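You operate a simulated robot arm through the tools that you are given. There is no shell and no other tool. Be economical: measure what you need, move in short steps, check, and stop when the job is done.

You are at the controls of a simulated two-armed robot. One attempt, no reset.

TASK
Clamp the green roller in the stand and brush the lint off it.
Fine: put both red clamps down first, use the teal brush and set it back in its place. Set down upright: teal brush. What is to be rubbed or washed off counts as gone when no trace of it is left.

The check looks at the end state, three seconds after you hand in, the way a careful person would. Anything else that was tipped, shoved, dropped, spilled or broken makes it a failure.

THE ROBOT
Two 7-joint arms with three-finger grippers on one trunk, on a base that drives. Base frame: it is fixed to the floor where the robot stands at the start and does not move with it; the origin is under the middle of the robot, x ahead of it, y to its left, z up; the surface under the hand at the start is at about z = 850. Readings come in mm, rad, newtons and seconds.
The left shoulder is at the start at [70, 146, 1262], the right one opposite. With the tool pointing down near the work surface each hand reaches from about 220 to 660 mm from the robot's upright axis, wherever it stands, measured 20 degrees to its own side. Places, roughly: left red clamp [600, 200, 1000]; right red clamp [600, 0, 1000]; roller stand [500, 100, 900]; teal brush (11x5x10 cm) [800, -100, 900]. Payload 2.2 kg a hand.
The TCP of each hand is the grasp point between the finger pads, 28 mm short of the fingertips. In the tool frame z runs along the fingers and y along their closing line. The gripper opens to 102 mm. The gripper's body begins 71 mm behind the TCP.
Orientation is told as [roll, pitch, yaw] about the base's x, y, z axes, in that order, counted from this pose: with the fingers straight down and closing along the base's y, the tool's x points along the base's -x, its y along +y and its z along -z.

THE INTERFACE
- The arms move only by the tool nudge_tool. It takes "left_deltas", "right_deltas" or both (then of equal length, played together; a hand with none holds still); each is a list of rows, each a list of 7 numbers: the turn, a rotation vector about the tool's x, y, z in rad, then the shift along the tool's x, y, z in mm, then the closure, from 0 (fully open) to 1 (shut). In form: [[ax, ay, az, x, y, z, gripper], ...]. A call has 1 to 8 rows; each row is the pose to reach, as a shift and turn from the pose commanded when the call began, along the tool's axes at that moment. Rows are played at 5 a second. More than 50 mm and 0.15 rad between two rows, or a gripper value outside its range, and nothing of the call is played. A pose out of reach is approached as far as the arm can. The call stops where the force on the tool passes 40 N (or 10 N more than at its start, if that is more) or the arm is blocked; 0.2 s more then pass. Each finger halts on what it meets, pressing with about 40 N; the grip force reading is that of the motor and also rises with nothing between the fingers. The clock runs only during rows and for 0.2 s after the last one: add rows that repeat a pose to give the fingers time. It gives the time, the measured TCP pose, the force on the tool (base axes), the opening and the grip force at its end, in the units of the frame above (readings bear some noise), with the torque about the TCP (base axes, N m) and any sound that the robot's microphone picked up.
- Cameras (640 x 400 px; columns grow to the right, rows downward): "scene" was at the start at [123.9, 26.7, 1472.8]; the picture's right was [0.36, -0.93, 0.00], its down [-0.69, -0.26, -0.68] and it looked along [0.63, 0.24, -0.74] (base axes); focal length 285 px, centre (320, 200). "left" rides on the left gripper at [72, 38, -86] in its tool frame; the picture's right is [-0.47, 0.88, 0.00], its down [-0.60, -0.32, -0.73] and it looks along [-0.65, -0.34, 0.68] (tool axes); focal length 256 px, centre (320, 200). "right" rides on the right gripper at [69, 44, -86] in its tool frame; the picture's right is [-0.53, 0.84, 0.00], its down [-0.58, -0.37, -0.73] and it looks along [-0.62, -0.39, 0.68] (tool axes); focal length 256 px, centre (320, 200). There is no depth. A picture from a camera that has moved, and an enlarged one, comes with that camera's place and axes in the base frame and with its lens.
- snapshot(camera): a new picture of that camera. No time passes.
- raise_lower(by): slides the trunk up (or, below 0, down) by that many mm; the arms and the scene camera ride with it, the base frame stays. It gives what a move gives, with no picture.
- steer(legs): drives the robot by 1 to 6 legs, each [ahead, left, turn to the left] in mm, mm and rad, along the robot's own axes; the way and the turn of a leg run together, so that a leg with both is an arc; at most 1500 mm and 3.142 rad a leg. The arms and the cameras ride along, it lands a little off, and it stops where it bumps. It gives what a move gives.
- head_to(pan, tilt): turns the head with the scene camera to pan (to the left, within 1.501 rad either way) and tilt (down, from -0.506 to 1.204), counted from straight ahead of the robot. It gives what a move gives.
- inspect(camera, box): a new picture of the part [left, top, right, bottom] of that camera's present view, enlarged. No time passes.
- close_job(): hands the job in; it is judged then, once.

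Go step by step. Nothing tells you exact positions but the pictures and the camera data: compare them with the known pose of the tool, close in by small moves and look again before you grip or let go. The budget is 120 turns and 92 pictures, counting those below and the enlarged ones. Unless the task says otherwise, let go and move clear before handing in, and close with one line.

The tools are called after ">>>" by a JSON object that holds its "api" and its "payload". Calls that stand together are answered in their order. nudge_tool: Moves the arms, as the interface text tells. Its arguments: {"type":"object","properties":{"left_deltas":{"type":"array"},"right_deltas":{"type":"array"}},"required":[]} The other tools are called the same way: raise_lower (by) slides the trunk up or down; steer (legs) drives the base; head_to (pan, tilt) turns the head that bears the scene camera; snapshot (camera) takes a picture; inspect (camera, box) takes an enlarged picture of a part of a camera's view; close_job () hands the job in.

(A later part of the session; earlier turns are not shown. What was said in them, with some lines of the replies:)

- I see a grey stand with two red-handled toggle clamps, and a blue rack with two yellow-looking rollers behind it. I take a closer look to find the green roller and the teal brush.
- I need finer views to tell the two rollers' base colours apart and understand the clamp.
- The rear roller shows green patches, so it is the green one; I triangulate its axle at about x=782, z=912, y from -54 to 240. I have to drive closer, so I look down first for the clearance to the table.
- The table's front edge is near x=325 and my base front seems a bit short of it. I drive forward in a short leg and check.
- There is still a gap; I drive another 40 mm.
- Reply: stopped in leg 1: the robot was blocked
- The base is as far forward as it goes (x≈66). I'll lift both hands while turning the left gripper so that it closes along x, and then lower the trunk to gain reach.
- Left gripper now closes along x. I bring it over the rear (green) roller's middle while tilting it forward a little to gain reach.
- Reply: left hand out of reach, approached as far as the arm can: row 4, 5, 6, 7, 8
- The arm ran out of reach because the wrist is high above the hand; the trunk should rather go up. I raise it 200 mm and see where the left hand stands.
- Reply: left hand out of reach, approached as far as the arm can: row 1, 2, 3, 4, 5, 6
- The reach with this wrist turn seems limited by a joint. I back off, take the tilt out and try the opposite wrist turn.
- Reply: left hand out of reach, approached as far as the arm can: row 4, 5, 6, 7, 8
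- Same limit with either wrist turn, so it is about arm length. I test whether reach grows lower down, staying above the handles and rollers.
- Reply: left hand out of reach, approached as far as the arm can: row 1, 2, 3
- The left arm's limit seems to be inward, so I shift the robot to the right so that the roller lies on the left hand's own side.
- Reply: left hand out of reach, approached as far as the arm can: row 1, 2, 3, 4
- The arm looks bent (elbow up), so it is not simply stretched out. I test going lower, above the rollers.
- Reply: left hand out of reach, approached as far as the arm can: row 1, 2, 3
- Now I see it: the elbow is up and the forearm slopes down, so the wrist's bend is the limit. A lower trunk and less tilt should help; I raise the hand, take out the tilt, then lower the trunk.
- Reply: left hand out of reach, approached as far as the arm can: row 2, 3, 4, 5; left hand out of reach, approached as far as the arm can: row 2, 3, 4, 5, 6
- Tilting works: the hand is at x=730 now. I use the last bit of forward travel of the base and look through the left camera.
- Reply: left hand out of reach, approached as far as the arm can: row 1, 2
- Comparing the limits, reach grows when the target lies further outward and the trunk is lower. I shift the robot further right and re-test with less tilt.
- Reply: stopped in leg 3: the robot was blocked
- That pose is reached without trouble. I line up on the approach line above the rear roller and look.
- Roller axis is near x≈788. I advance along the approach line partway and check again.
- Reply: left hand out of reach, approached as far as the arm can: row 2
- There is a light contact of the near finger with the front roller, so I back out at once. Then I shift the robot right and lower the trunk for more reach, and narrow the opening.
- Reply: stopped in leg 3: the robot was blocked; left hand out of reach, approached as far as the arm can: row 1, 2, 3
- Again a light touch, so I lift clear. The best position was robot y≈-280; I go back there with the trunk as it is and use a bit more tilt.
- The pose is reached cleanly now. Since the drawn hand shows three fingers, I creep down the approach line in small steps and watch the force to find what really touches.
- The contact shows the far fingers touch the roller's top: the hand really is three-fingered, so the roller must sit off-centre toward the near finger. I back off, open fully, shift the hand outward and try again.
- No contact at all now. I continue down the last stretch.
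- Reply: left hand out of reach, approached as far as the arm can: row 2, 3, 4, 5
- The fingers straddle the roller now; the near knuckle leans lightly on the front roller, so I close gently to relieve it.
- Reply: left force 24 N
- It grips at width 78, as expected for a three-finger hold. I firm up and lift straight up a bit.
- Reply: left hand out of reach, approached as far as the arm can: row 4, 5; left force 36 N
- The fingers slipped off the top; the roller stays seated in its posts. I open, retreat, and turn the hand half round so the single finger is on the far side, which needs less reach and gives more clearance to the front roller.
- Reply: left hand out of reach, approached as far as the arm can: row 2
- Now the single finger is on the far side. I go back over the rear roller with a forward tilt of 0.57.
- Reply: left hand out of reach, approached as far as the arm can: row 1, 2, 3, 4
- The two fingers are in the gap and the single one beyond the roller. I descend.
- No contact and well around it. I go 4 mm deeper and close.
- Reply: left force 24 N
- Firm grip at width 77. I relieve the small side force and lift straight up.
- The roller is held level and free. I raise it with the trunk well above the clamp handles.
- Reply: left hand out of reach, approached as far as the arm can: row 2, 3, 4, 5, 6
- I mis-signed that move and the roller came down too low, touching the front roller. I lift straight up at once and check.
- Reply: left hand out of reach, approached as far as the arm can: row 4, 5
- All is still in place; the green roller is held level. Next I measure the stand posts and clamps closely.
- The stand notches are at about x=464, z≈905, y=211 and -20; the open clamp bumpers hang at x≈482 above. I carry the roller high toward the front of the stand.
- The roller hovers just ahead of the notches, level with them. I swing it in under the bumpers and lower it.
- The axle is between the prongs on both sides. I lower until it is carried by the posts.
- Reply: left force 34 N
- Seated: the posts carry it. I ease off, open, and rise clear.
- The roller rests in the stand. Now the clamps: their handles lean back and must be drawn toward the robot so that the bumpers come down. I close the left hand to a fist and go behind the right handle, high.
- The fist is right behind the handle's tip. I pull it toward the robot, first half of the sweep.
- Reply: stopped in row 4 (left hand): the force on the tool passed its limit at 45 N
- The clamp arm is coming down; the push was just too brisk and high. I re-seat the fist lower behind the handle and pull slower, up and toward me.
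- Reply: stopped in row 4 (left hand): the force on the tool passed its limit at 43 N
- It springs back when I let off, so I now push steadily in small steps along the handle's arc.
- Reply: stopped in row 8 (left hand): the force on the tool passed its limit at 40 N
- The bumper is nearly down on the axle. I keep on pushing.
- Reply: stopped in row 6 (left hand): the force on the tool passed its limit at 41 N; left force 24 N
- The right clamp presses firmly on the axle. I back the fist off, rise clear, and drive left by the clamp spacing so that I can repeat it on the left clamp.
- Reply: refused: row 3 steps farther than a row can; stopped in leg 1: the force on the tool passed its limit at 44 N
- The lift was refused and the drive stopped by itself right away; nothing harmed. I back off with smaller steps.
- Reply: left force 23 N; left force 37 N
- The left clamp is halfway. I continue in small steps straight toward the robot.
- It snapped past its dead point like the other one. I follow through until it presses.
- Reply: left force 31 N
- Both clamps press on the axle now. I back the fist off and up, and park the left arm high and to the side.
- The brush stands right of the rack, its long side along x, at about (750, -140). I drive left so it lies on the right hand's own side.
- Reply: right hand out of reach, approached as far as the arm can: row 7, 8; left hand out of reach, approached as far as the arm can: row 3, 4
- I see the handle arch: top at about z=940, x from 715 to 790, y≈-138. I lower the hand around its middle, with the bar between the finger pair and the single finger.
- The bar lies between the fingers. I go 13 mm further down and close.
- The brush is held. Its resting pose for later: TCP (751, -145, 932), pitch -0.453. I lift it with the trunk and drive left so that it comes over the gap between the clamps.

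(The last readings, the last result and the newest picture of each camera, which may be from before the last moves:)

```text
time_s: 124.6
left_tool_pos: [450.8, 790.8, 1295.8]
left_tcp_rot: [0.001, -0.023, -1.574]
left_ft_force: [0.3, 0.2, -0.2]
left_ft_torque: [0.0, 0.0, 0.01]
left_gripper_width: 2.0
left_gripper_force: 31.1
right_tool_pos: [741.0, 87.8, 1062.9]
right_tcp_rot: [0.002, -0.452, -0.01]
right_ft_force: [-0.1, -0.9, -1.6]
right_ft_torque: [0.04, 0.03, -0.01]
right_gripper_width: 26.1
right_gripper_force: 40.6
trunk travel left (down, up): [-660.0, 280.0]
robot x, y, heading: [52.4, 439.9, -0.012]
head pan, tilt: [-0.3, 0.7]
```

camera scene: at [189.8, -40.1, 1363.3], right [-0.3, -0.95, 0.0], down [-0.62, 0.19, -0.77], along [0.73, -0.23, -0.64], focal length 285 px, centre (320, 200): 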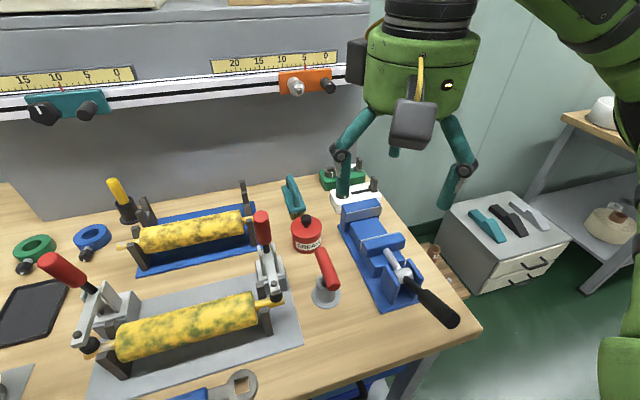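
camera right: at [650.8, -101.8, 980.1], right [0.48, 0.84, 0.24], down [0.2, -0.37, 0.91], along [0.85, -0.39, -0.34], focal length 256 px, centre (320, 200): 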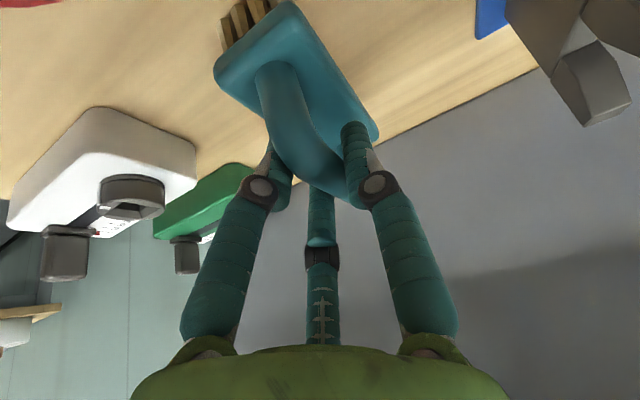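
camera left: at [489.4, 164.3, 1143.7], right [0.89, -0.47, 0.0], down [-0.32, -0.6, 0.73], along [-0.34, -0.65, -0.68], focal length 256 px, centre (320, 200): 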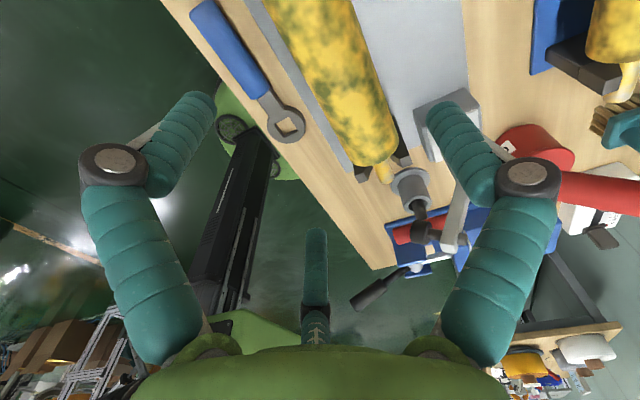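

>>> {"api": "nudge_tool", "payload": {"right_deltas": [[0, 0, 0, 35.5, 0, -17.1, 0.9], [0, 0, 0, 71, 0, -34.3, 0.9], [0, 0, 0, 106.5, 0, -51.4, 0.9], [0, 0, 0, 142, 0, -68.6, 0.9], [0, 0, 0, 177.4, 0, -85.7, 0.9], [0, 0, 0, 213, 0, -103, 0.9], [0, 0, 0, 248.4, 0, -120, 0.9]]}}

>>> {"api": "head_to", "payload": {"pan": -0.72, "tilt": 0.75}}

>>> {"api": "snapshot", "payload": {"camera": "scene"}}

```text
time_s: 126.2
left_tool_pos: [448.3, 792.0, 1295.8]
left_tcp_rot: [0.004, -0.022, -1.572]
left_ft_force: [-0.4, 0.0, -0.5]
left_ft_torque: [-0.02, -0.06, -0.03]
left_gripper_width: 1.6
left_gripper_force: 31.4
right_tool_pos: [465.2, 92.3, 1062.7]
right_tcp_rot: [0.002, -0.453, -0.009]
right_ft_force: [0.2, -0.1, -0.8]
right_ft_torque: [-0.01, 0.02, 0.02]
right_gripper_width: 26.0
right_gripper_force: 40.1
trunk travel left (down, up): [-660.0, 280.0]
robot x, y, heading: [47.6, 442.2, -0.014]
head pan, tilt: [-0.3, 0.7]
```

```text
time_s: 127.1
left_tool_pos: [451.6, 791.1, 1295.2]
left_tcp_rot: [0.003, -0.024, -1.573]
left_ft_force: [0.8, -0.4, -0.1]
left_ft_torque: [0.01, 0.01, -0.02]
left_gripper_width: 2.4
left_gripper_force: 31.0
right_tool_pos: [467.3, 92.6, 1062.5]
right_tcp_rot: [0.003, -0.452, -0.01]
right_ft_force: [0.4, 0.6, -2.2]
right_ft_torque: [0.01, 0.02, 0.0]
right_gripper_width: 26.1
right_gripper_force: 40.3
trunk travel left (down, up): [-660.0, 280.0]
robot x, y, heading: [49.0, 441.2, -0.012]
head pan, tilt: [-0.721, 0.75]
```

```text
19 pictures are left
camera scene: at [163.2, 382.0, 1339.0], right [-0.67, -0.75, 0.0], down [-0.51, 0.45, -0.73], along [0.55, -0.49, -0.68], focal length 285 px, centre (320, 200)
```

scene: 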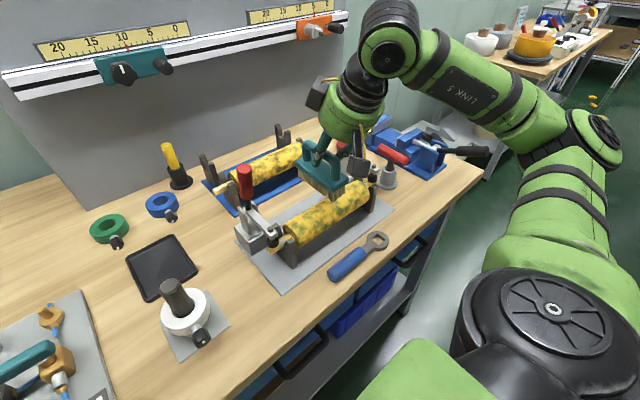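

The brush hovers level above the roller. I lower it until the bristles press slightly and make a first stroke.

>>> {"api": "nudge_tool", "payload": {"right_deltas": [[0, 0, 0, 13, 0, 27, 0.9], [0, 0, 0, 18.7, 0, 38.7, 0.9], [0, 0, 0, 18.7, -20, 38.7, 0.9], [0, 0, 0, 18.7, -40, 38.7, 0.9], [0, 0, 0, 18.7, -60, 38.7, 0.9], [0, 0, 0, 18.7, -72, 38.7, 0.9], [0, 0, 0, 18.7, -40, 38.7, 0.9], [0, 0, 0, 18.7, 0, 38.7, 0.9]]}}

>>> {"api": "inspect", "payload": {"camera": "scene", "box": [230, 120, 410, 270]}}

```text
time_s: 128.9
left_tool_pos: [451.0, 794.1, 1294.9]
left_tcp_rot: [-0.001, -0.024, -1.574]
left_ft_force: [0.0, 0.1, 0.0]
left_ft_torque: [-0.02, 0.04, 0.01]
left_gripper_width: 2.1
left_gripper_force: 31.0
right_tool_pos: [466.8, 92.5, 1019.1]
right_tcp_rot: [0.0, -0.45, -0.01]
right_ft_force: [-0.5, 0.5, -1.1]
right_ft_torque: [-0.09, 0.01, -0.04]
right_gripper_width: 25.5
right_gripper_force: 39.7
trunk travel left (down, up): [-660.0, 280.0]
robot x, y, heading: [49.8, 440.1, -0.008]
head pan, tilt: [-0.721, 0.75]
```

```text
2.67 times, centred on (320, 195) of scene
camera zoom: at [164.5, 383.0, 1338.9], right [-0.67, -0.75, 0.0], down [-0.51, 0.45, -0.73], along [0.54, -0.49, -0.68], focal length 760 px, centre (320, 213)
```

zoom: 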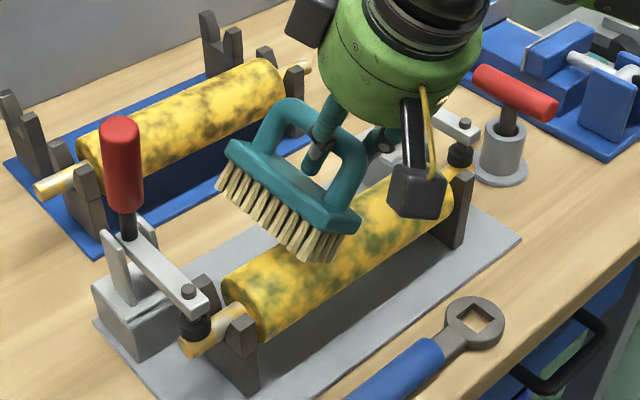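

>>> {"api": "nudge_tool", "payload": {"right_deltas": [[0, 0, 0, 1.3, 0, 2.7, 0.9], [0, 0, 0, 2.6, 0, 5.4, 0.9], [0, 0, 0, 2.6, 25, 5.4, 0.9], [0, 0, 0, 2.6, 50, 5.4, 0.9], [0, 0, 0, 2.6, 76, 5.4, 0.9], [0, 0, 0, 2.6, 50, 5.4, 0.9], [0, 0, 0, 2.6, 20, 5.4, 0.9], [0, 0, 0, 2.6, -10, 5.4, 0.9]]}}

>>> {"api": "inspect", "payload": {"camera": "scene", "box": [230, 120, 410, 270]}}

```text
time_s: 130.7
left_tool_pos: [448.7, 791.5, 1295.4]
left_tcp_rot: [0.003, -0.019, -1.575]
left_ft_force: [0.4, -0.8, 0.3]
left_ft_torque: [0.02, -0.01, -0.02]
left_gripper_width: 2.2
left_gripper_force: 31.7
right_tool_pos: [465.6, 78.9, 1010.3]
right_tcp_rot: [0.001, -0.447, -0.009]
right_ft_force: [0.3, 0.0, -1.8]
right_ft_torque: [-0.04, 0.0, -0.01]
right_gripper_width: 24.4
right_gripper_force: 39.6
trunk travel left (down, up): [-660.0, 280.0]
robot x, y, heading: [52.9, 439.5, -0.005]
head pan, tilt: [-0.721, 0.75]
```

```text
2.67 times, centred on (320, 195) of scene
camera zoom: at [161.9, 380.8, 1338.7], right [-0.67, -0.75, 0.0], down [-0.51, 0.46, -0.73], along [0.55, -0.49, -0.68], focal length 760 px, centre (320, 213)
```

zoom: 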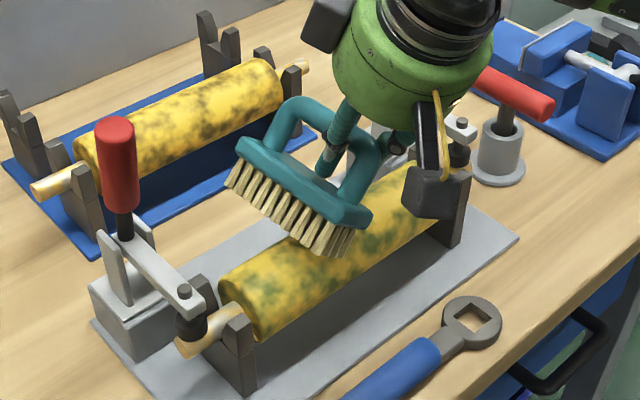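

The bar turned in my grip under sideways strokes, so it is better to stroke along the brush's long axis. I lift and turn the hand a quarter turn so the brush lies along the roller.

>>> {"api": "nudge_tool", "payload": {"right_deltas": [[0, 0, 0, -20, 10, -40, 0.9], [0.061, 0, 0.126, -20, 16, -40, 0.9], [0.122, 0, 0.252, -20, 16, -40, 0.9], [0.183, 0, 0.378, -20, 16, -40, 0.9], [0.244, 0, 0.504, -20, 16, -40, 0.9], [0.305, 0, 0.63, -20, 16, -40, 0.9], [0.366, 0, 0.756, -20, 16, -40, 0.9], [0.427, 0, 0.882, -20, 16, -40, 0.9]]}}

```text
time_s: 132.5
left_tool_pos: [452.0, 792.0, 1294.8]
left_tcp_rot: [0.001, -0.023, -1.575]
left_ft_force: [0.1, -0.3, -0.6]
left_ft_torque: [0.0, 0.0, -0.01]
left_gripper_width: 2.1
left_gripper_force: 31.0
right_tool_pos: [465.7, 96.3, 1058.3]
right_tcp_rot: [0.002, -0.45, -0.994]
right_ft_force: [0.0, 0.5, -1.6]
right_ft_torque: [-0.03, 0.07, 0.01]
right_gripper_width: 24.4
right_gripper_force: 40.1
trunk travel left (down, up): [-660.0, 280.0]
robot x, y, heading: [48.3, 439.2, -0.01]
head pan, tilt: [-0.721, 0.75]
```

>>> {"api": "nudge_tool", "payload": {"right_deltas": [[0.063, 0, 0.13, 0, 0, 0, 0.9], [0.125, 0, 0.259, 0, 0, 0, 0.9], [0.188, 0, 0.389, 0, 0, 0, 0.9], [0.25, 0, 0.518, 0, 0, 0, 0.9]]}}

>>> {"api": "inspect", "payload": {"camera": "scene", "box": [230, 110, 410, 260]}}

```text
time_s: 133.5
left_tool_pos: [450.8, 792.2, 1294.9]
left_tcp_rot: [0.004, -0.022, -1.576]
left_ft_force: [0.1, 0.1, -0.1]
left_ft_torque: [-0.06, 0.03, -0.04]
left_gripper_width: 2.0
left_gripper_force: 31.7
right_tool_pos: [467.7, 96.8, 1057.7]
right_tcp_rot: [0.0, -0.447, -1.567]
right_ft_force: [-0.3, 0.5, -1.7]
right_ft_torque: [0.05, 0.03, 0.01]
right_gripper_width: 24.4
right_gripper_force: 39.9
trunk travel left (down, up): [-660.0, 280.0]
robot x, y, heading: [53.9, 435.6, -0.012]
head pan, tilt: [-0.721, 0.75]
```

```text
2.67 times, centred on (320, 185) of scene
camera zoom: at [163.3, 382.2, 1338.9], right [-0.67, -0.75, 0.0], down [-0.51, 0.45, -0.73], along [0.54, -0.49, -0.68], focal length 760 px, centre (320, 240)
```

zoom: 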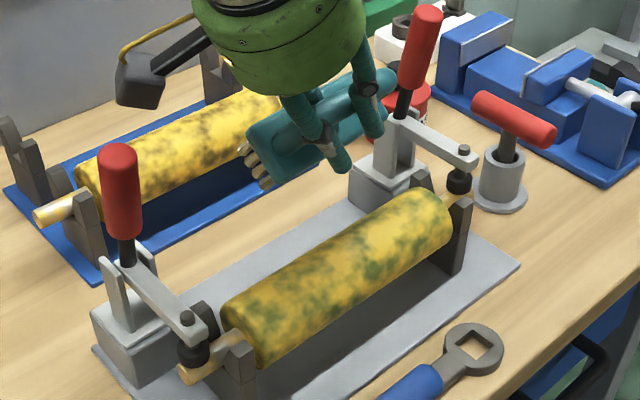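

>>> {"api": "snapshot", "payload": {"camera": "right"}}

```text
15 pictures are left
camera right: at [510.1, 195.6, 1104.9], right [0.85, -0.48, 0.23], down [-0.37, -0.2, 0.91], along [-0.39, -0.85, -0.35], focal length 256 px, centre (320, 200)
```

right: 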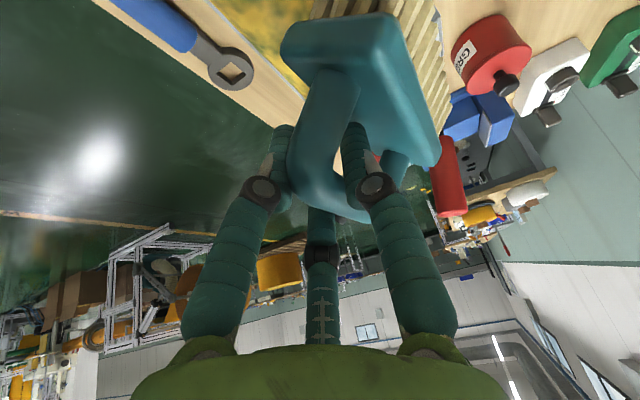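

The brush has turned about its bar so the bristles now point forward (+x). That suits the roller's near side: I go in front of the roller and press from there, stroking along its axis.

>>> {"api": "nudge_tool", "payload": {"right_deltas": [[0, 0, 0, 0, -40, 0, 0.9], [0, 0, 0, 0, -80, 0, 0.9], [0, 0, 0, 0, -122, 0, 0.9], [0, 0, 0, 19, -122, 40, 0.9], [0, 0, 0, 38, -122, 79, 0.9]]}}

>>> {"api": "nudge_tool", "payload": {"right_deltas": [[0, 0, 0, 0, 8, 0, 0.9], [0, 0, 0, 0, 16, 0, 0.9], [0, 0, 0, 0, 22, 0, 0.9], [0, 0, 0, 0, 28, 0, 0.9]]}}

>>> {"api": "inspect", "payload": {"camera": "scene", "box": [250, 120, 430, 270]}}

```text
time_s: 134.7
left_tool_pos: [451.0, 792.1, 1294.8]
left_tcp_rot: [0.001, -0.02, -1.575]
left_ft_force: [-0.2, -0.5, 0.1]
left_ft_torque: [0.01, 0.03, 0.0]
left_gripper_width: 2.2
left_gripper_force: 31.7
right_tool_pos: [350.7, 94.6, 970.1]
right_tcp_rot: [0.0, -0.449, -1.565]
right_ft_force: [0.1, -0.6, -2.3]
right_ft_torque: [0.05, 0.09, -0.02]
right_gripper_width: 24.2
right_gripper_force: 40.0
right hand out of reach, approached as far as the arm can: row 5
trunk travel left (down, up): [-660.0, 280.0]
robot x, y, heading: [49.9, 436.5, -0.005]
head pan, tilt: [-0.721, 0.75]
```

```text
time_s: 135.7
left_tool_pos: [443.4, 793.8, 1297.0]
left_tcp_rot: [0.007, -0.023, -1.577]
left_ft_force: [-0.1, -0.1, 0.0]
left_ft_torque: [-0.02, 0.01, -0.01]
left_gripper_width: 2.4
left_gripper_force: 31.8
right_tool_pos: [371.3, 97.2, 973.3]
right_tcp_rot: [0.003, -0.453, -1.565]
right_ft_force: [-24.0, 4.6, 10.3]
right_ft_torque: [-0.51, 0.32, -1.26]
right_gripper_width: 24.8
right_gripper_force: 39.9
trunk travel left (down, up): [-660.0, 280.0]
robot x, y, heading: [51.5, 440.4, -0.008]
head pan, tilt: [-0.721, 0.75]
```

```text
2.67 times, centred on (340, 195) of scene
camera zoom: at [155.4, 384.2, 1339.9], right [-0.67, -0.74, 0.0], down [-0.5, 0.45, -0.73], along [0.55, -0.49, -0.68], focal length 760 px, centre (267, 213)
```

zoom: 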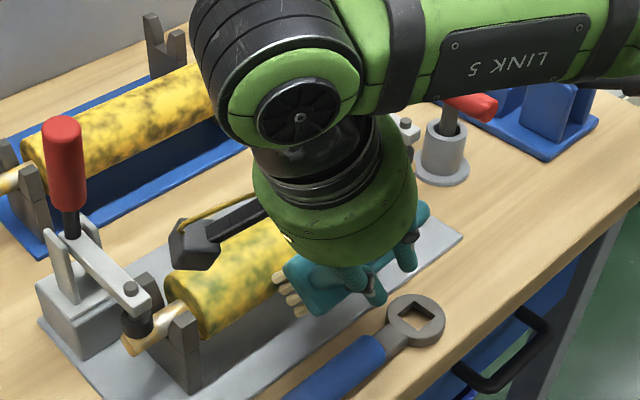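

The bristles press on the near side with about 25 N. I stroke along the roller.

>>> {"api": "nudge_tool", "payload": {"right_deltas": [[0, 0, 0, 13.5, -1, -6.5, 0.9], [0, 0, 0, 27, -1, -13, 0.9], [0, 0, 0, 38.8, -1, -18.6, 0.9], [0, 0, 0, 18, -1, -8.6, 0.9], [0, 0, 0, 0, -1, 0, 0.9], [0, 0, 0, -18, -1, 8.6, 0.9], [0, 0, 0, -38.8, -1, 18.6, 0.9], [0, 0, 0, -18, -1, 8.6, 0.9]]}}

>>> {"api": "inspect", "payload": {"camera": "scene", "box": [250, 120, 430, 270]}}

```text
time_s: 137.5
left_tool_pos: [446.5, 786.3, 1298.4]
left_tcp_rot: [0.006, -0.019, -1.577]
left_ft_force: [0.6, -0.4, -0.1]
left_ft_torque: [0.07, 0.01, 0.03]
left_gripper_width: 1.8
left_gripper_force: 31.5
right_tool_pos: [373.2, 69.2, 971.7]
right_tcp_rot: [0.004, -0.455, -1.574]
right_ft_force: [-12.6, -10.4, 5.9]
right_ft_torque: [-0.95, 0.25, -1.54]
right_gripper_width: 24.3
right_gripper_force: 39.9
trunk travel left (down, up): [-660.0, 280.0]
robot x, y, heading: [51.6, 441.3, -0.014]
head pan, tilt: [-0.721, 0.75]
```

```text
2.67 times, centred on (340, 195) of scene
camera zoom: at [157.7, 377.6, 1339.3], right [-0.67, -0.74, 0.0], down [-0.5, 0.46, -0.73], along [0.55, -0.49, -0.68], focal length 760 px, centre (267, 213)
```

zoom: 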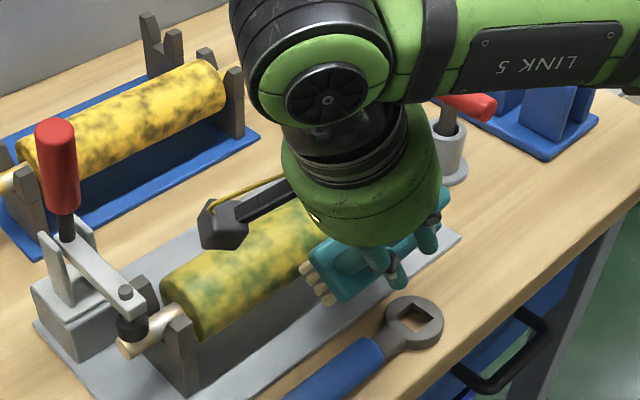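

The lint is visibly fading all over the roller, so stroking works. I continue with more strokes.

>>> {"api": "nudge_tool", "payload": {"right_deltas": [[0, 0, 0, 31.5, 0, -15, 0.9], [0, 0, 0, 62, 0, -29.6, 0.9], [0, 0, 0, 31.5, 0, -15, 0.9], [0, 0, 0, -12, 0, 6, 0.9], [0, 0, 0, 27, 0, -13, 0.9], [0, 0, 0, 62, 0, -29.6, 0.9], [0, 0, 0, 31.5, 0, -15, 0.9], [0, 0, 0, 0, 0, 0, 0.9]]}}

>>> {"api": "nudge_tool", "payload": {"right_deltas": [[0, 0, 0, 31.5, 0, -15, 0.9], [0, 0, 0, 62, 0, -29.6, 0.9], [0, 0, 0, 31.5, 0, -15, 0.9], [0, 0, 0, -12, 0, 6, 0.9], [0, 0, 0, 27, 0, -13, 0.9], [0, 0, 0, 62, 0, -29.6, 0.9], [0, 0, 0, 31.5, 0, -15, 0.9], [0, 0, 0, 0, 0, 0, 0.9]]}}

>>> {"api": "inspect", "payload": {"camera": "scene", "box": [250, 120, 430, 270]}}

```text
time_s: 139.3
left_tool_pos: [449.2, 792.0, 1296.1]
left_tcp_rot: [0.005, -0.022, -1.576]
left_ft_force: [0.3, -0.9, 1.9]
left_ft_torque: [0.03, -0.02, 0.0]
left_gripper_width: 2.1
left_gripper_force: 31.1
right_tool_pos: [376.3, 74.3, 969.5]
right_tcp_rot: [0.004, -0.448, -1.565]
right_ft_force: [-0.1, -0.1, -0.9]
right_ft_torque: [0.04, 0.04, 0.0]
right_gripper_width: 24.6
right_gripper_force: 40.2
trunk travel left (down, up): [-660.0, 280.0]
robot x, y, heading: [50.6, 439.3, -0.007]
head pan, tilt: [-0.721, 0.75]
```

```text
time_s: 141.1
left_tool_pos: [450.4, 791.0, 1296.7]
left_tcp_rot: [0.003, -0.021, -1.575]
left_ft_force: [-1.5, -0.7, 0.1]
left_ft_torque: [0.02, 0.05, 0.01]
left_gripper_width: 2.1
left_gripper_force: 31.1
right_tool_pos: [377.3, 74.5, 970.9]
right_tcp_rot: [0.003, -0.448, -1.565]
right_ft_force: [0.5, 0.6, -2.2]
right_ft_torque: [-0.01, 0.01, -0.01]
right_gripper_width: 24.7
right_gripper_force: 39.8
trunk travel left (down, up): [-660.0, 280.0]
robot x, y, heading: [51.7, 438.7, -0.007]
head pan, tilt: [-0.721, 0.75]
```

```text
2.67 times, centred on (340, 195) of scene
camera zoom: at [162.4, 380.8, 1339.0], right [-0.67, -0.75, 0.0], down [-0.51, 0.46, -0.73], along [0.55, -0.49, -0.68], focal length 760 px, centre (267, 213)
```

zoom: 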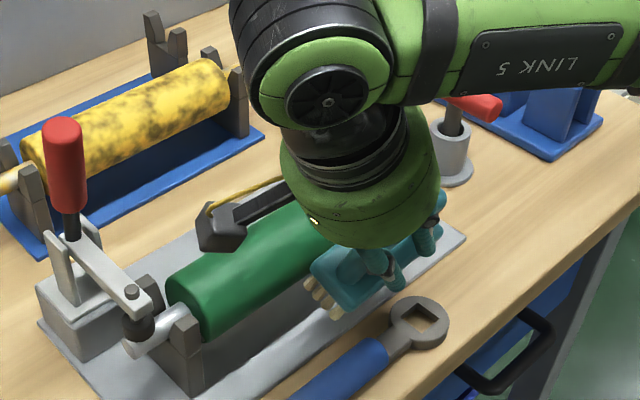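

The roller is a clean green now. Before putting the brush back I must turn it upright in the grip: I roll it over the roller from the near side up to the top, lightly pressed, so that it aligns itself.

>>> {"api": "nudge_tool", "payload": {"right_deltas": [[0, 0, 0, 1.3, 3, 2.7, 0.9], [0, 0, 0, -1.7, 8, -3.6, 0.9], [0, 0, 0, -4.8, 13, -9.9, 0.9], [0, 0, 0, -7.3, 20, -15.3, 0.9], [0, 0, 0, -9.9, 26, -20.7, 0.9], [0, 0, 0, -12.1, 34, -25.3, 0.9], [0, 0, 0, -14.3, 41, -29.8, 0.9], [0, 0, 0, -16, 50, -33.4, 0.9]]}}

>>> {"api": "inspect", "payload": {"camera": "scene", "box": [250, 120, 430, 270]}}

```text
time_s: 142.9
left_tool_pos: [445.0, 792.5, 1297.1]
left_tcp_rot: [0.006, -0.024, -1.576]
left_ft_force: [0.4, -0.3, -0.2]
left_ft_torque: [0.0, -0.01, -0.05]
left_gripper_width: 2.2
left_gripper_force: 31.0
right_tool_pos: [421.6, 74.7, 1012.0]
right_tcp_rot: [0.001, -0.449, -1.566]
right_ft_force: [-18.6, -2.0, 4.4]
right_ft_torque: [0.06, 1.31, 0.37]
right_gripper_width: 26.0
right_gripper_force: 40.0
trunk travel left (down, up): [-660.0, 280.0]
robot x, y, heading: [54.2, 436.4, -0.006]
head pan, tilt: [-0.721, 0.75]
```

```text
2.67 times, centred on (340, 195) of scene
camera zoom: at [157.3, 381.8, 1339.6], right [-0.67, -0.75, 0.0], down [-0.51, 0.45, -0.73], along [0.55, -0.49, -0.68], focal length 760 px, centre (267, 213)
```

zoom: 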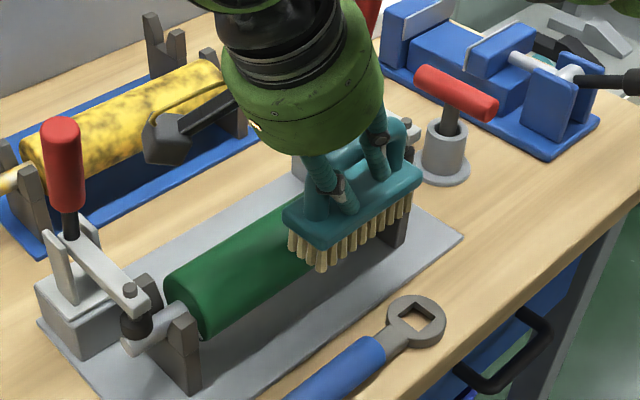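

The brush is upright in the grip again (width back to 26). I move away, rise and turn the hand back a quarter turn.

>>> {"api": "nudge_tool", "payload": {"right_deltas": [[0, 0, 0, -2, -8, -3, 0.9], [0, 0, 0, -11, -10, -22, 0.9], [0, 0, 0, -22, -10, -45, 0.9], [0, 0, 0, -28, -10, -60, 0.9]]}}

>>> {"api": "nudge_tool", "payload": {"right_deltas": [[-0.061, 0, -0.126, 0, 0, 0, 0.9], [-0.122, 0, -0.252, 0, 0, 0, 0.9], [-0.183, 0, -0.378, 0, 0, 0, 0.9], [-0.244, 0, -0.504, 0, 0, 0, 0.9], [-0.305, 0, -0.63, 0, 0, 0, 0.9], [-0.366, 0, -0.756, 0, 0, 0, 0.9], [-0.427, 0, -0.882, 0, 0, 0, 0.9], [-0.45, 0, -0.93, 0, 0, 0, 0.9]]}}

>>> {"api": "nudge_tool", "payload": {"right_deltas": [[-0.061, 0, -0.126, 0, 0, 0, 0.9], [-0.122, 0, -0.252, 0, 0, 0, 0.9], [-0.183, 0, -0.378, 0, 0, 0, 0.9], [-0.233, 0, -0.484, 0, 0, 0, 0.9]]}}

>>> {"api": "snapshot", "payload": {"camera": "scene"}}

```text
time_s: 143.9
left_tool_pos: [450.7, 792.5, 1296.5]
left_tcp_rot: [0.0, -0.022, -1.575]
left_ft_force: [1.1, 0.0, -0.1]
left_ft_torque: [0.01, -0.02, 0.0]
left_gripper_width: 2.3
left_gripper_force: 32.1
right_tool_pos: [417.7, 77.2, 1075.8]
right_tcp_rot: [0.002, -0.45, -1.563]
right_ft_force: [0.3, 0.7, -1.6]
right_ft_torque: [-0.01, 0.0, 0.01]
right_gripper_width: 25.9
right_gripper_force: 39.9
trunk travel left (down, up): [-660.0, 280.0]
robot x, y, heading: [50.1, 440.0, -0.015]
head pan, tilt: [-0.721, 0.75]
```

```text
time_s: 145.7
left_tool_pos: [451.1, 791.5, 1296.3]
left_tcp_rot: [0.002, -0.022, -1.574]
left_ft_force: [-0.6, -0.3, -0.2]
left_ft_torque: [-0.01, 0.03, -0.01]
left_gripper_width: 2.0
left_gripper_force: 31.9
right_tool_pos: [416.9, 76.1, 1073.8]
right_tcp_rot: [0.001, -0.451, -0.529]
right_ft_force: [1.1, -0.6, -1.7]
right_ft_torque: [-0.04, 0.01, -0.04]
right_gripper_width: 25.9
right_gripper_force: 40.0
trunk travel left (down, up): [-660.0, 280.0]
robot x, y, heading: [52.4, 438.1, -0.006]
head pan, tilt: [-0.721, 0.75]
```

```text
time_s: 146.7
left_tool_pos: [449.9, 792.5, 1295.0]
left_tcp_rot: [0.002, -0.022, -1.573]
left_ft_force: [-0.2, 0.2, -0.1]
left_ft_torque: [0.02, -0.02, 0.03]
left_gripper_width: 1.9
left_gripper_force: 31.7
right_tool_pos: [417.6, 76.0, 1073.8]
right_tcp_rot: [0.0, -0.453, 0.009]
right_ft_force: [-0.3, 1.2, -1.5]
right_ft_torque: [-0.01, 0.05, 0.01]
right_gripper_width: 26.0
right_gripper_force: 40.2
trunk travel left (down, up): [-660.0, 280.0]
robot x, y, heading: [49.3, 440.9, -0.01]
head pan, tilt: [-0.721, 0.75]
```

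```text
10 pictures are left
camera scene: at [162.5, 381.5, 1339.0], right [-0.67, -0.75, 0.0], down [-0.51, 0.45, -0.73], along [0.55, -0.49, -0.68], focal length 285 px, centre (320, 200)
```

scene: 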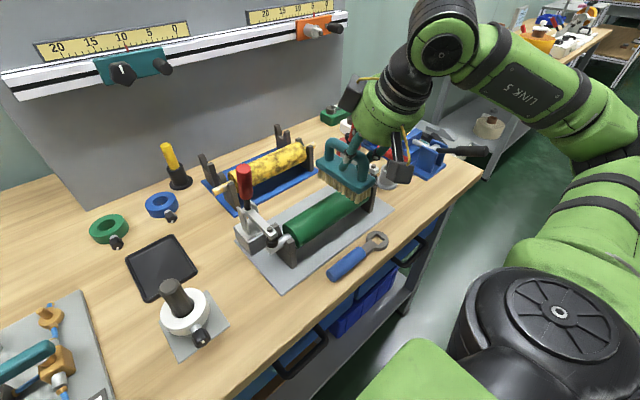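

Roller clean, brush upright. I carry the brush back over the rack the same way.

>>> {"api": "nudge_tool", "payload": {"right_deltas": [[0, 0, 0, -36, 2, 19, 0.9], [0, 0, 0, -72, 4, 37, 0.9], [0, 0, 0, -107, 6, 56, 0.9], [0, 0, 0, -143, 8, 75, 0.9], [0, 0, 0, -179, 10, 93, 0.9], [0, 0, 0, -215, 12, 112, 0.9], [0, 0, 0, -250, 14, 131, 0.9], [0, 0, 0, -286, 14, 149.5, 0.9]]}}

>>> {"api": "steer", "payload": {"legs": [[0, -238, 0.01]]}}

```text
time_s: 148.5
left_tool_pos: [452.9, 793.0, 1295.7]
left_tcp_rot: [-0.001, -0.022, -1.576]
left_ft_force: [0.3, 0.2, -0.4]
left_ft_torque: [-0.03, 0.01, -0.01]
left_gripper_width: 2.2
left_gripper_force: 31.6
right_tool_pos: [741.0, 94.1, 1063.1]
right_tcp_rot: [-0.004, -0.452, 0.011]
right_ft_force: [0.6, -0.4, -2.0]
right_ft_torque: [0.02, 0.02, 0.02]
right_gripper_width: 26.2
right_gripper_force: 40.3
trunk travel left (down, up): [-660.0, 280.0]
robot x, y, heading: [50.1, 440.3, -0.008]
head pan, tilt: [-0.721, 0.75]
```

```text
time_s: 150.3
left_tool_pos: [446.0, 563.3, 1296.3]
left_tcp_rot: [0.002, -0.025, -1.564]
left_ft_force: [0.4, 1.1, -1.0]
left_ft_torque: [-0.03, -0.02, 0.0]
left_gripper_width: 2.1
left_gripper_force: 31.7
right_tool_pos: [741.5, -134.1, 1063.7]
right_tcp_rot: [0.0, -0.451, 0.015]
right_ft_force: [0.5, 1.1, -1.7]
right_ft_torque: [-0.04, 0.04, 0.0]
right_gripper_width: 26.0
right_gripper_force: 39.9
trunk travel left (down, up): [-660.0, 280.0]
robot x, y, heading: [54.8, 204.6, 0.002]
head pan, tilt: [-0.721, 0.75]
```

>>> {"api": "nudge_tool", "payload": {"right_deltas": [[0.008, 0, 0.017, -8.6, -10.8, 4.1, 0.9], [0.008, 0, 0.017, -8.6, -10.8, 4.1, 0.9]]}}

>>> {"api": "raise_lower", "payload": {"by": -112}}

>>> {"api": "head_to", "payload": {"pan": -0.4, "tilt": 0.65}}

>>> {"api": "inspect", "payload": {"camera": "scene", "box": [230, 50, 450, 200]}}

```text
time_s: 150.9
left_tool_pos: [445.8, 562.2, 1295.7]
left_tcp_rot: [0.001, -0.024, -1.565]
left_ft_force: [-0.5, -0.5, 0.8]
left_ft_torque: [0.01, 0.01, -0.03]
left_gripper_width: 2.1
left_gripper_force: 31.2
right_tool_pos: [742.5, -140.3, 1060.2]
right_tcp_rot: [-0.004, -0.452, 0.02]
right_ft_force: [-0.5, 0.0, -1.4]
right_ft_torque: [-0.01, 0.01, -0.01]
right_gripper_width: 25.8
right_gripper_force: 40.3
right hand out of reach, approached as far as the arm can: row 1, 2
trunk travel left (down, up): [-660.0, 280.0]
robot x, y, heading: [48.4, 205.5, 0.001]
head pan, tilt: [-0.721, 0.75]
```

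```text
time_s: 152.3
left_tool_pos: [446.4, 561.8, 1184.0]
left_tcp_rot: [0.002, -0.022, -1.566]
left_ft_force: [0.2, 0.1, 0.4]
left_ft_torque: [-0.01, 0.01, 0.01]
left_gripper_width: 2.1
left_gripper_force: 31.0
right_tool_pos: [741.9, -140.7, 950.0]
right_tcp_rot: [-0.007, -0.454, 0.022]
right_ft_force: [-1.0, -0.5, -1.7]
right_ft_torque: [-0.01, 0.01, 0.02]
right_gripper_width: 25.8
right_gripper_force: 39.8
trunk travel left (down, up): [-548.0, 392.0]
robot x, y, heading: [50.5, 205.1, -0.001]
head pan, tilt: [-0.721, 0.75]
```

```text
time_s: 153.1
left_tool_pos: [446.7, 560.5, 1184.1]
left_tcp_rot: [0.002, -0.022, -1.565]
left_ft_force: [0.3, -0.1, 0.7]
left_ft_torque: [0.0, 0.01, 0.01]
left_gripper_width: 2.1
left_gripper_force: 31.4
right_tool_pos: [743.2, -140.2, 949.3]
right_tcp_rot: [-0.007, -0.451, 0.021]
right_ft_force: [-0.3, -0.6, -1.0]
right_ft_torque: [-0.02, 0.03, 0.0]
right_gripper_width: 26.1
right_gripper_force: 40.6
trunk travel left (down, up): [-548.0, 392.0]
robot x, y, heading: [50.1, 207.9, -0.003]
head pan, tilt: [-0.4, 0.649]
```

```text
2.67 times, centred on (340, 125) of scene
camera zoom: at [180.1, 169.3, 1235.5], right [-0.39, -0.92, 0.0], down [-0.56, 0.24, -0.8], along [0.73, -0.31, -0.6], focal length 760 px, centre (267, 400)
```

zoom: 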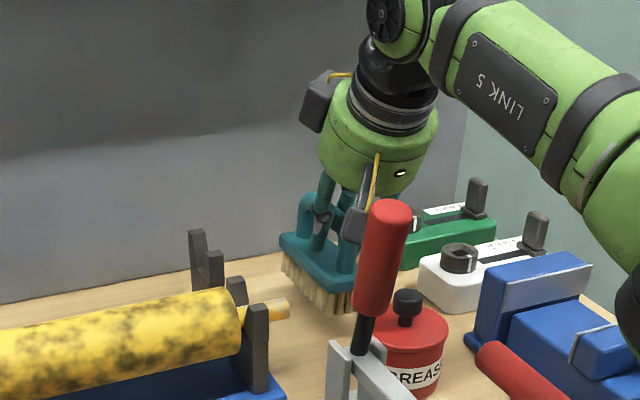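

The brush is upright right above its place, 8 mm short in x. I drive the base forward to correct.

>>> {"api": "steer", "payload": {"legs": [[9, -4, 0]]}}

>>> {"api": "nudge_tool", "payload": {"right_deltas": [[0.008, 0, 0.016, 0, 0, 0, 0.9], [0.008, 0, 0.016, 0, 0, 0, 0.9]]}}

```text
time_s: 153.8
left_tool_pos: [453.7, 558.6, 1183.9]
left_tcp_rot: [0.004, -0.023, -1.566]
left_ft_force: [-1.2, -0.8, 0.4]
left_ft_torque: [0.01, -0.04, -0.05]
left_gripper_width: 2.0
left_gripper_force: 31.6
right_tool_pos: [750.4, -142.5, 951.3]
right_tcp_rot: [-0.005, -0.455, 0.02]
right_ft_force: [-0.1, -0.2, -1.0]
right_ft_torque: [-0.02, 0.06, 0.0]
right_gripper_width: 25.5
right_gripper_force: 39.8
trunk travel left (down, up): [-548.0, 392.0]
robot x, y, heading: [58.4, 201.5, -0.0]
head pan, tilt: [-0.4, 0.649]
```

```text
time_s: 154.4
left_tool_pos: [455.5, 558.2, 1183.2]
left_tcp_rot: [0.001, -0.022, -1.565]
left_ft_force: [-0.2, -0.3, 0.3]
left_ft_torque: [0.02, -0.01, 0.0]
left_gripper_width: 2.2
left_gripper_force: 31.5
right_tool_pos: [751.3, -144.4, 950.4]
right_tcp_rot: [-0.005, -0.451, 0.002]
right_ft_force: [1.1, -0.3, -0.4]
right_ft_torque: [-0.02, 0.01, 0.01]
right_gripper_width: 25.8
right_gripper_force: 40.0
trunk travel left (down, up): [-548.0, 392.0]
robot x, y, heading: [62.2, 197.8, 0.003]
head pan, tilt: [-0.4, 0.649]
```

Position matches the recorded resting pose. I lower slowly until it stands on the table.

>>> {"api": "raise_lower", "payload": {"by": -16}}

>>> {"api": "raise_lower", "payload": {"by": -3}}

>>> {"api": "inspect", "payload": {"camera": "scene", "box": [230, 30, 450, 180]}}

```text
time_s: 155.1
left_tool_pos: [455.4, 557.9, 1166.7]
left_tcp_rot: [0.004, -0.022, -1.565]
left_ft_force: [1.0, 0.5, 0.3]
left_ft_torque: [-0.02, 0.0, -0.04]
left_gripper_width: 2.2
left_gripper_force: 31.8
right_tool_pos: [751.7, -144.2, 933.0]
right_tcp_rot: [-0.005, -0.453, 0.002]
right_ft_force: [0.2, -0.4, -1.9]
right_ft_torque: [-0.02, -0.04, -0.02]
right_gripper_width: 25.5
right_gripper_force: 40.3
trunk travel left (down, up): [-532.0, 408.0]
robot x, y, heading: [54.5, 202.7, 0.003]
head pan, tilt: [-0.4, 0.649]
```

```text
time_s: 155.6
left_tool_pos: [454.9, 558.2, 1164.3]
left_tcp_rot: [0.001, -0.022, -1.566]
left_ft_force: [-0.2, -0.6, -0.1]
left_ft_torque: [0.0, -0.01, 0.0]
left_gripper_width: 2.2
left_gripper_force: 31.5
right_tool_pos: [751.6, -144.3, 930.2]
right_tcp_rot: [-0.006, -0.454, 0.004]
right_ft_force: [-0.2, -0.5, -2.0]
right_ft_torque: [-0.01, 0.03, -0.01]
right_gripper_width: 25.7
right_gripper_force: 40.5
trunk travel left (down, up): [-529.0, 411.0]
robot x, y, heading: [63.0, 203.2, -0.001]
head pan, tilt: [-0.4, 0.649]
```

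```text
2.67 times, centred on (340, 105) of scene
camera zoom: at [188.9, 165.5, 1216.5], right [-0.39, -0.92, 0.0], down [-0.56, 0.24, -0.8], along [0.73, -0.31, -0.6], focal length 760 px, centre (267, 453)
```

zoom: 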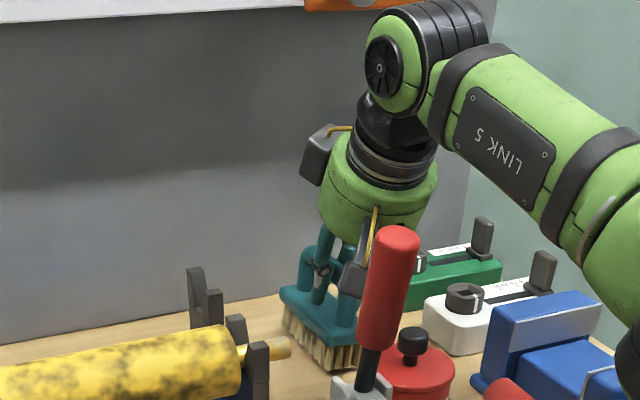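

Not yet carried by the table; I lower a little more.

>>> {"api": "raise_lower", "payload": {"by": -2}}

>>> {"api": "raise_lower", "payload": {"by": -2}}

>>> {"api": "raise_lower", "payload": {"by": -2}}

```text
time_s: 156.1
left_tool_pos: [455.3, 557.9, 1162.2]
left_tcp_rot: [0.001, -0.023, -1.565]
left_ft_force: [-0.1, -0.7, -0.5]
left_ft_torque: [-0.01, -0.04, 0.0]
left_gripper_width: 2.2
left_gripper_force: 31.0
right_tool_pos: [751.8, -143.6, 928.0]
right_tcp_rot: [-0.005, -0.453, 0.003]
right_ft_force: [0.3, -0.3, -2.0]
right_ft_torque: [0.01, 0.02, 0.01]
right_gripper_width: 25.8
right_gripper_force: 40.3
trunk travel left (down, up): [-527.0, 413.0]
robot x, y, heading: [57.0, 198.2, -0.002]
head pan, tilt: [-0.4, 0.649]
```

```text
time_s: 156.6
left_tool_pos: [454.4, 558.0, 1160.7]
left_tcp_rot: [0.001, -0.023, -1.565]
left_ft_force: [0.7, 0.7, -0.4]
left_ft_torque: [-0.02, -0.01, 0.01]
left_gripper_width: 2.1
left_gripper_force: 31.4
right_tool_pos: [751.7, -143.1, 925.6]
right_tcp_rot: [-0.006, -0.455, 0.002]
right_ft_force: [0.6, 0.2, -1.1]
right_ft_torque: [0.01, 0.01, -0.02]
right_gripper_width: 25.6
right_gripper_force: 40.1
trunk travel left (down, up): [-525.0, 415.0]
robot x, y, heading: [60.7, 198.5, 0.001]
head pan, tilt: [-0.4, 0.649]
```

```text
time_s: 157.2
left_tool_pos: [454.3, 556.9, 1158.4]
left_tcp_rot: [0.002, -0.022, -1.565]
left_ft_force: [0.2, 0.7, -0.7]
left_ft_torque: [-0.04, -0.01, 0.02]
left_gripper_width: 2.4
left_gripper_force: 31.5
right_tool_pos: [751.1, -144.1, 924.9]
right_tcp_rot: [-0.006, -0.454, 0.004]
right_ft_force: [1.0, -0.8, 1.9]
right_ft_torque: [-0.09, 0.13, 0.02]
right_gripper_width: 25.5
right_gripper_force: 40.0
trunk travel left (down, up): [-523.0, 417.0]
robot x, y, heading: [59.5, 200.8, -0.001]
head pan, tilt: [-0.4, 0.649]
```

>>> {"api": "raise_lower", "payload": {"by": -2}}

>>> {"api": "snapshot", "payload": {"camera": "right"}}

```text
time_s: 157.7
left_tool_pos: [453.7, 558.4, 1157.3]
left_tcp_rot: [0.003, -0.023, -1.566]
left_ft_force: [-0.1, 0.7, -0.2]
left_ft_torque: [0.01, 0.0, -0.01]
left_gripper_width: 2.0
left_gripper_force: 31.0
right_tool_pos: [751.1, -143.7, 925.8]
right_tcp_rot: [-0.007, -0.46, 0.005]
right_ft_force: [2.4, -2.4, 10.1]
right_ft_torque: [-0.28, 0.24, 0.12]
right_gripper_width: 25.6
right_gripper_force: 40.0
trunk travel left (down, up): [-521.0, 419.0]
robot x, y, heading: [56.8, 200.4, -0.0]
head pan, tilt: [-0.4, 0.649]
```

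```text
7 pictures are left
camera right: at [650.9, -100.8, 971.4], right [0.48, 0.85, 0.23], down [0.19, -0.36, 0.91], along [0.86, -0.39, -0.34], focal length 256 px, centre (320, 200)
```

right: 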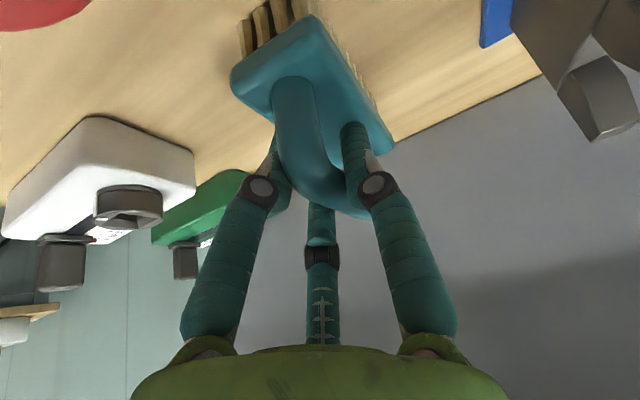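

It stands on the table with about 10 N, nearly as at the start. I open and withdraw along the fingers.

>>> {"api": "nudge_tool", "payload": {"right_deltas": [[0, 0, 0, 0, 0, 0, 0.72], [0, 0, 0, 0, 0, 0, 0.6], [0, 0, 0, 0, 0, 0, 0.4], [0, 0, 0, 0, 0, 0, 0.3], [0, 0, 0, 0, 0, -15, 0.3], [0, 0, 0, 0, 0, -40, 0.3], [0, 0, 0, 0, 0, -70, 0.3], [0, 0, 0, 0, 0, -100, 0.3]]}}

>>> {"api": "snapshot", "payload": {"camera": "scene"}}

```text
time_s: 159.5
left_tool_pos: [454.4, 559.4, 1156.6]
left_tcp_rot: [0.003, -0.023, -1.565]
left_ft_force: [0.4, -0.3, -0.2]
left_ft_torque: [0.0, 0.0, 0.01]
left_gripper_width: 2.1
left_gripper_force: 31.1
right_tool_pos: [704.8, -142.9, 1014.4]
right_tcp_rot: [-0.005, -0.455, 0.004]
right_ft_force: [-0.2, 0.4, 0.3]
right_ft_torque: [-0.01, 0.0, 0.02]
right_gripper_width: 71.8
right_gripper_force: 0.0
trunk travel left (down, up): [-521.0, 419.0]
robot x, y, heading: [57.6, 201.6, -0.0]
head pan, tilt: [-0.4, 0.649]
```

```text
6 pictures are left
camera scene: at [187.8, 166.1, 1208.7], right [-0.39, -0.92, 0.0], down [-0.56, 0.23, -0.8], along [0.73, -0.31, -0.6], focal length 285 px, centre (320, 200)
```

scene: 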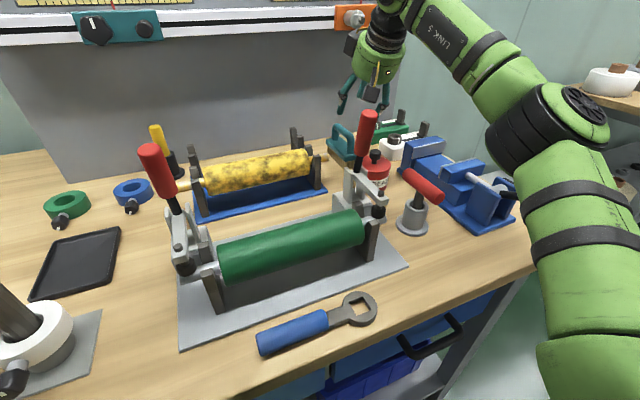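

The brush stands at its place and the roller is green. I raise everything clear and check the roller, clamps and brush closely.

>>> {"api": "raise_lower", "payload": {"by": 180}}

>>> {"api": "inspect", "payload": {"camera": "scene", "box": [150, 200, 440, 390]}}

>>> {"api": "inspect", "payload": {"camera": "scene", "box": [290, 170, 430, 290]}}

```text
time_s: 161.5
left_tool_pos: [455.9, 557.7, 1336.4]
left_tcp_rot: [0.002, -0.022, -1.565]
left_ft_force: [0.7, -0.1, -0.2]
left_ft_torque: [0.0, 0.01, 0.0]
left_gripper_width: 1.8
left_gripper_force: 31.7
right_tool_pos: [705.1, -143.0, 1192.5]
right_tcp_rot: [-0.006, -0.454, 0.003]
right_ft_force: [0.4, 0.5, 0.3]
right_ft_torque: [-0.03, -0.01, 0.01]
right_gripper_width: 71.3
right_gripper_force: 0.1
trunk travel left (down, up): [-701.0, 239.0]
robot x, y, heading: [59.7, 200.2, 0.002]
head pan, tilt: [-0.4, 0.649]
```

```text
2.11 times, centred on (295, 295) of scene
camera zoom: at [188.8, 165.7, 1388.5], right [-0.39, -0.92, 0.0], down [-0.56, 0.24, -0.8], along [0.73, -0.31, -0.6], focal length 600 px, centre (373, 0)
```

zoom: 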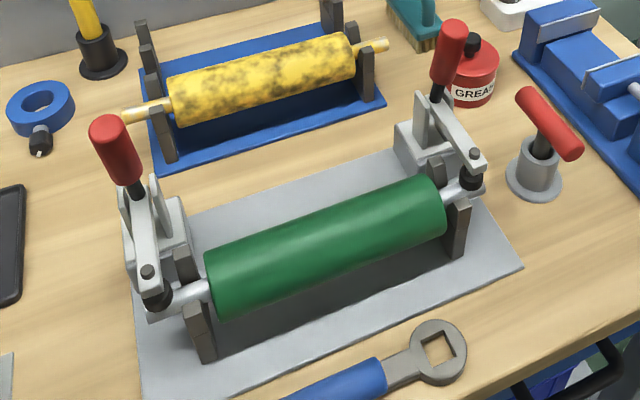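

```text
3.33 times, centred on (360, 230) of scene
camera zoom: at [188.8, 165.7, 1388.5], right [-0.39, -0.92, 0.0], down [-0.56, 0.24, -0.8], along [0.73, -0.31, -0.6], focal length 950 px, centre (187, 100)
```

zoom: 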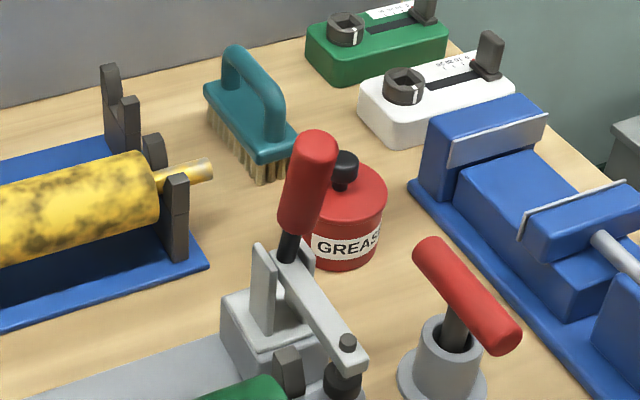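

Everything checks out: the roller is clean green and clamped on both sides, and the brush stands upright in its place. The other things are where they were and both hands are clear, so I hand in.

>>> {"api": "close_job", "payload": {}}

```text
The job is handed in.
```

The green roller is clamped in the stand by both red clamps and no lint shows on it. The teal brush is back upright in its place, and I handed the job in.
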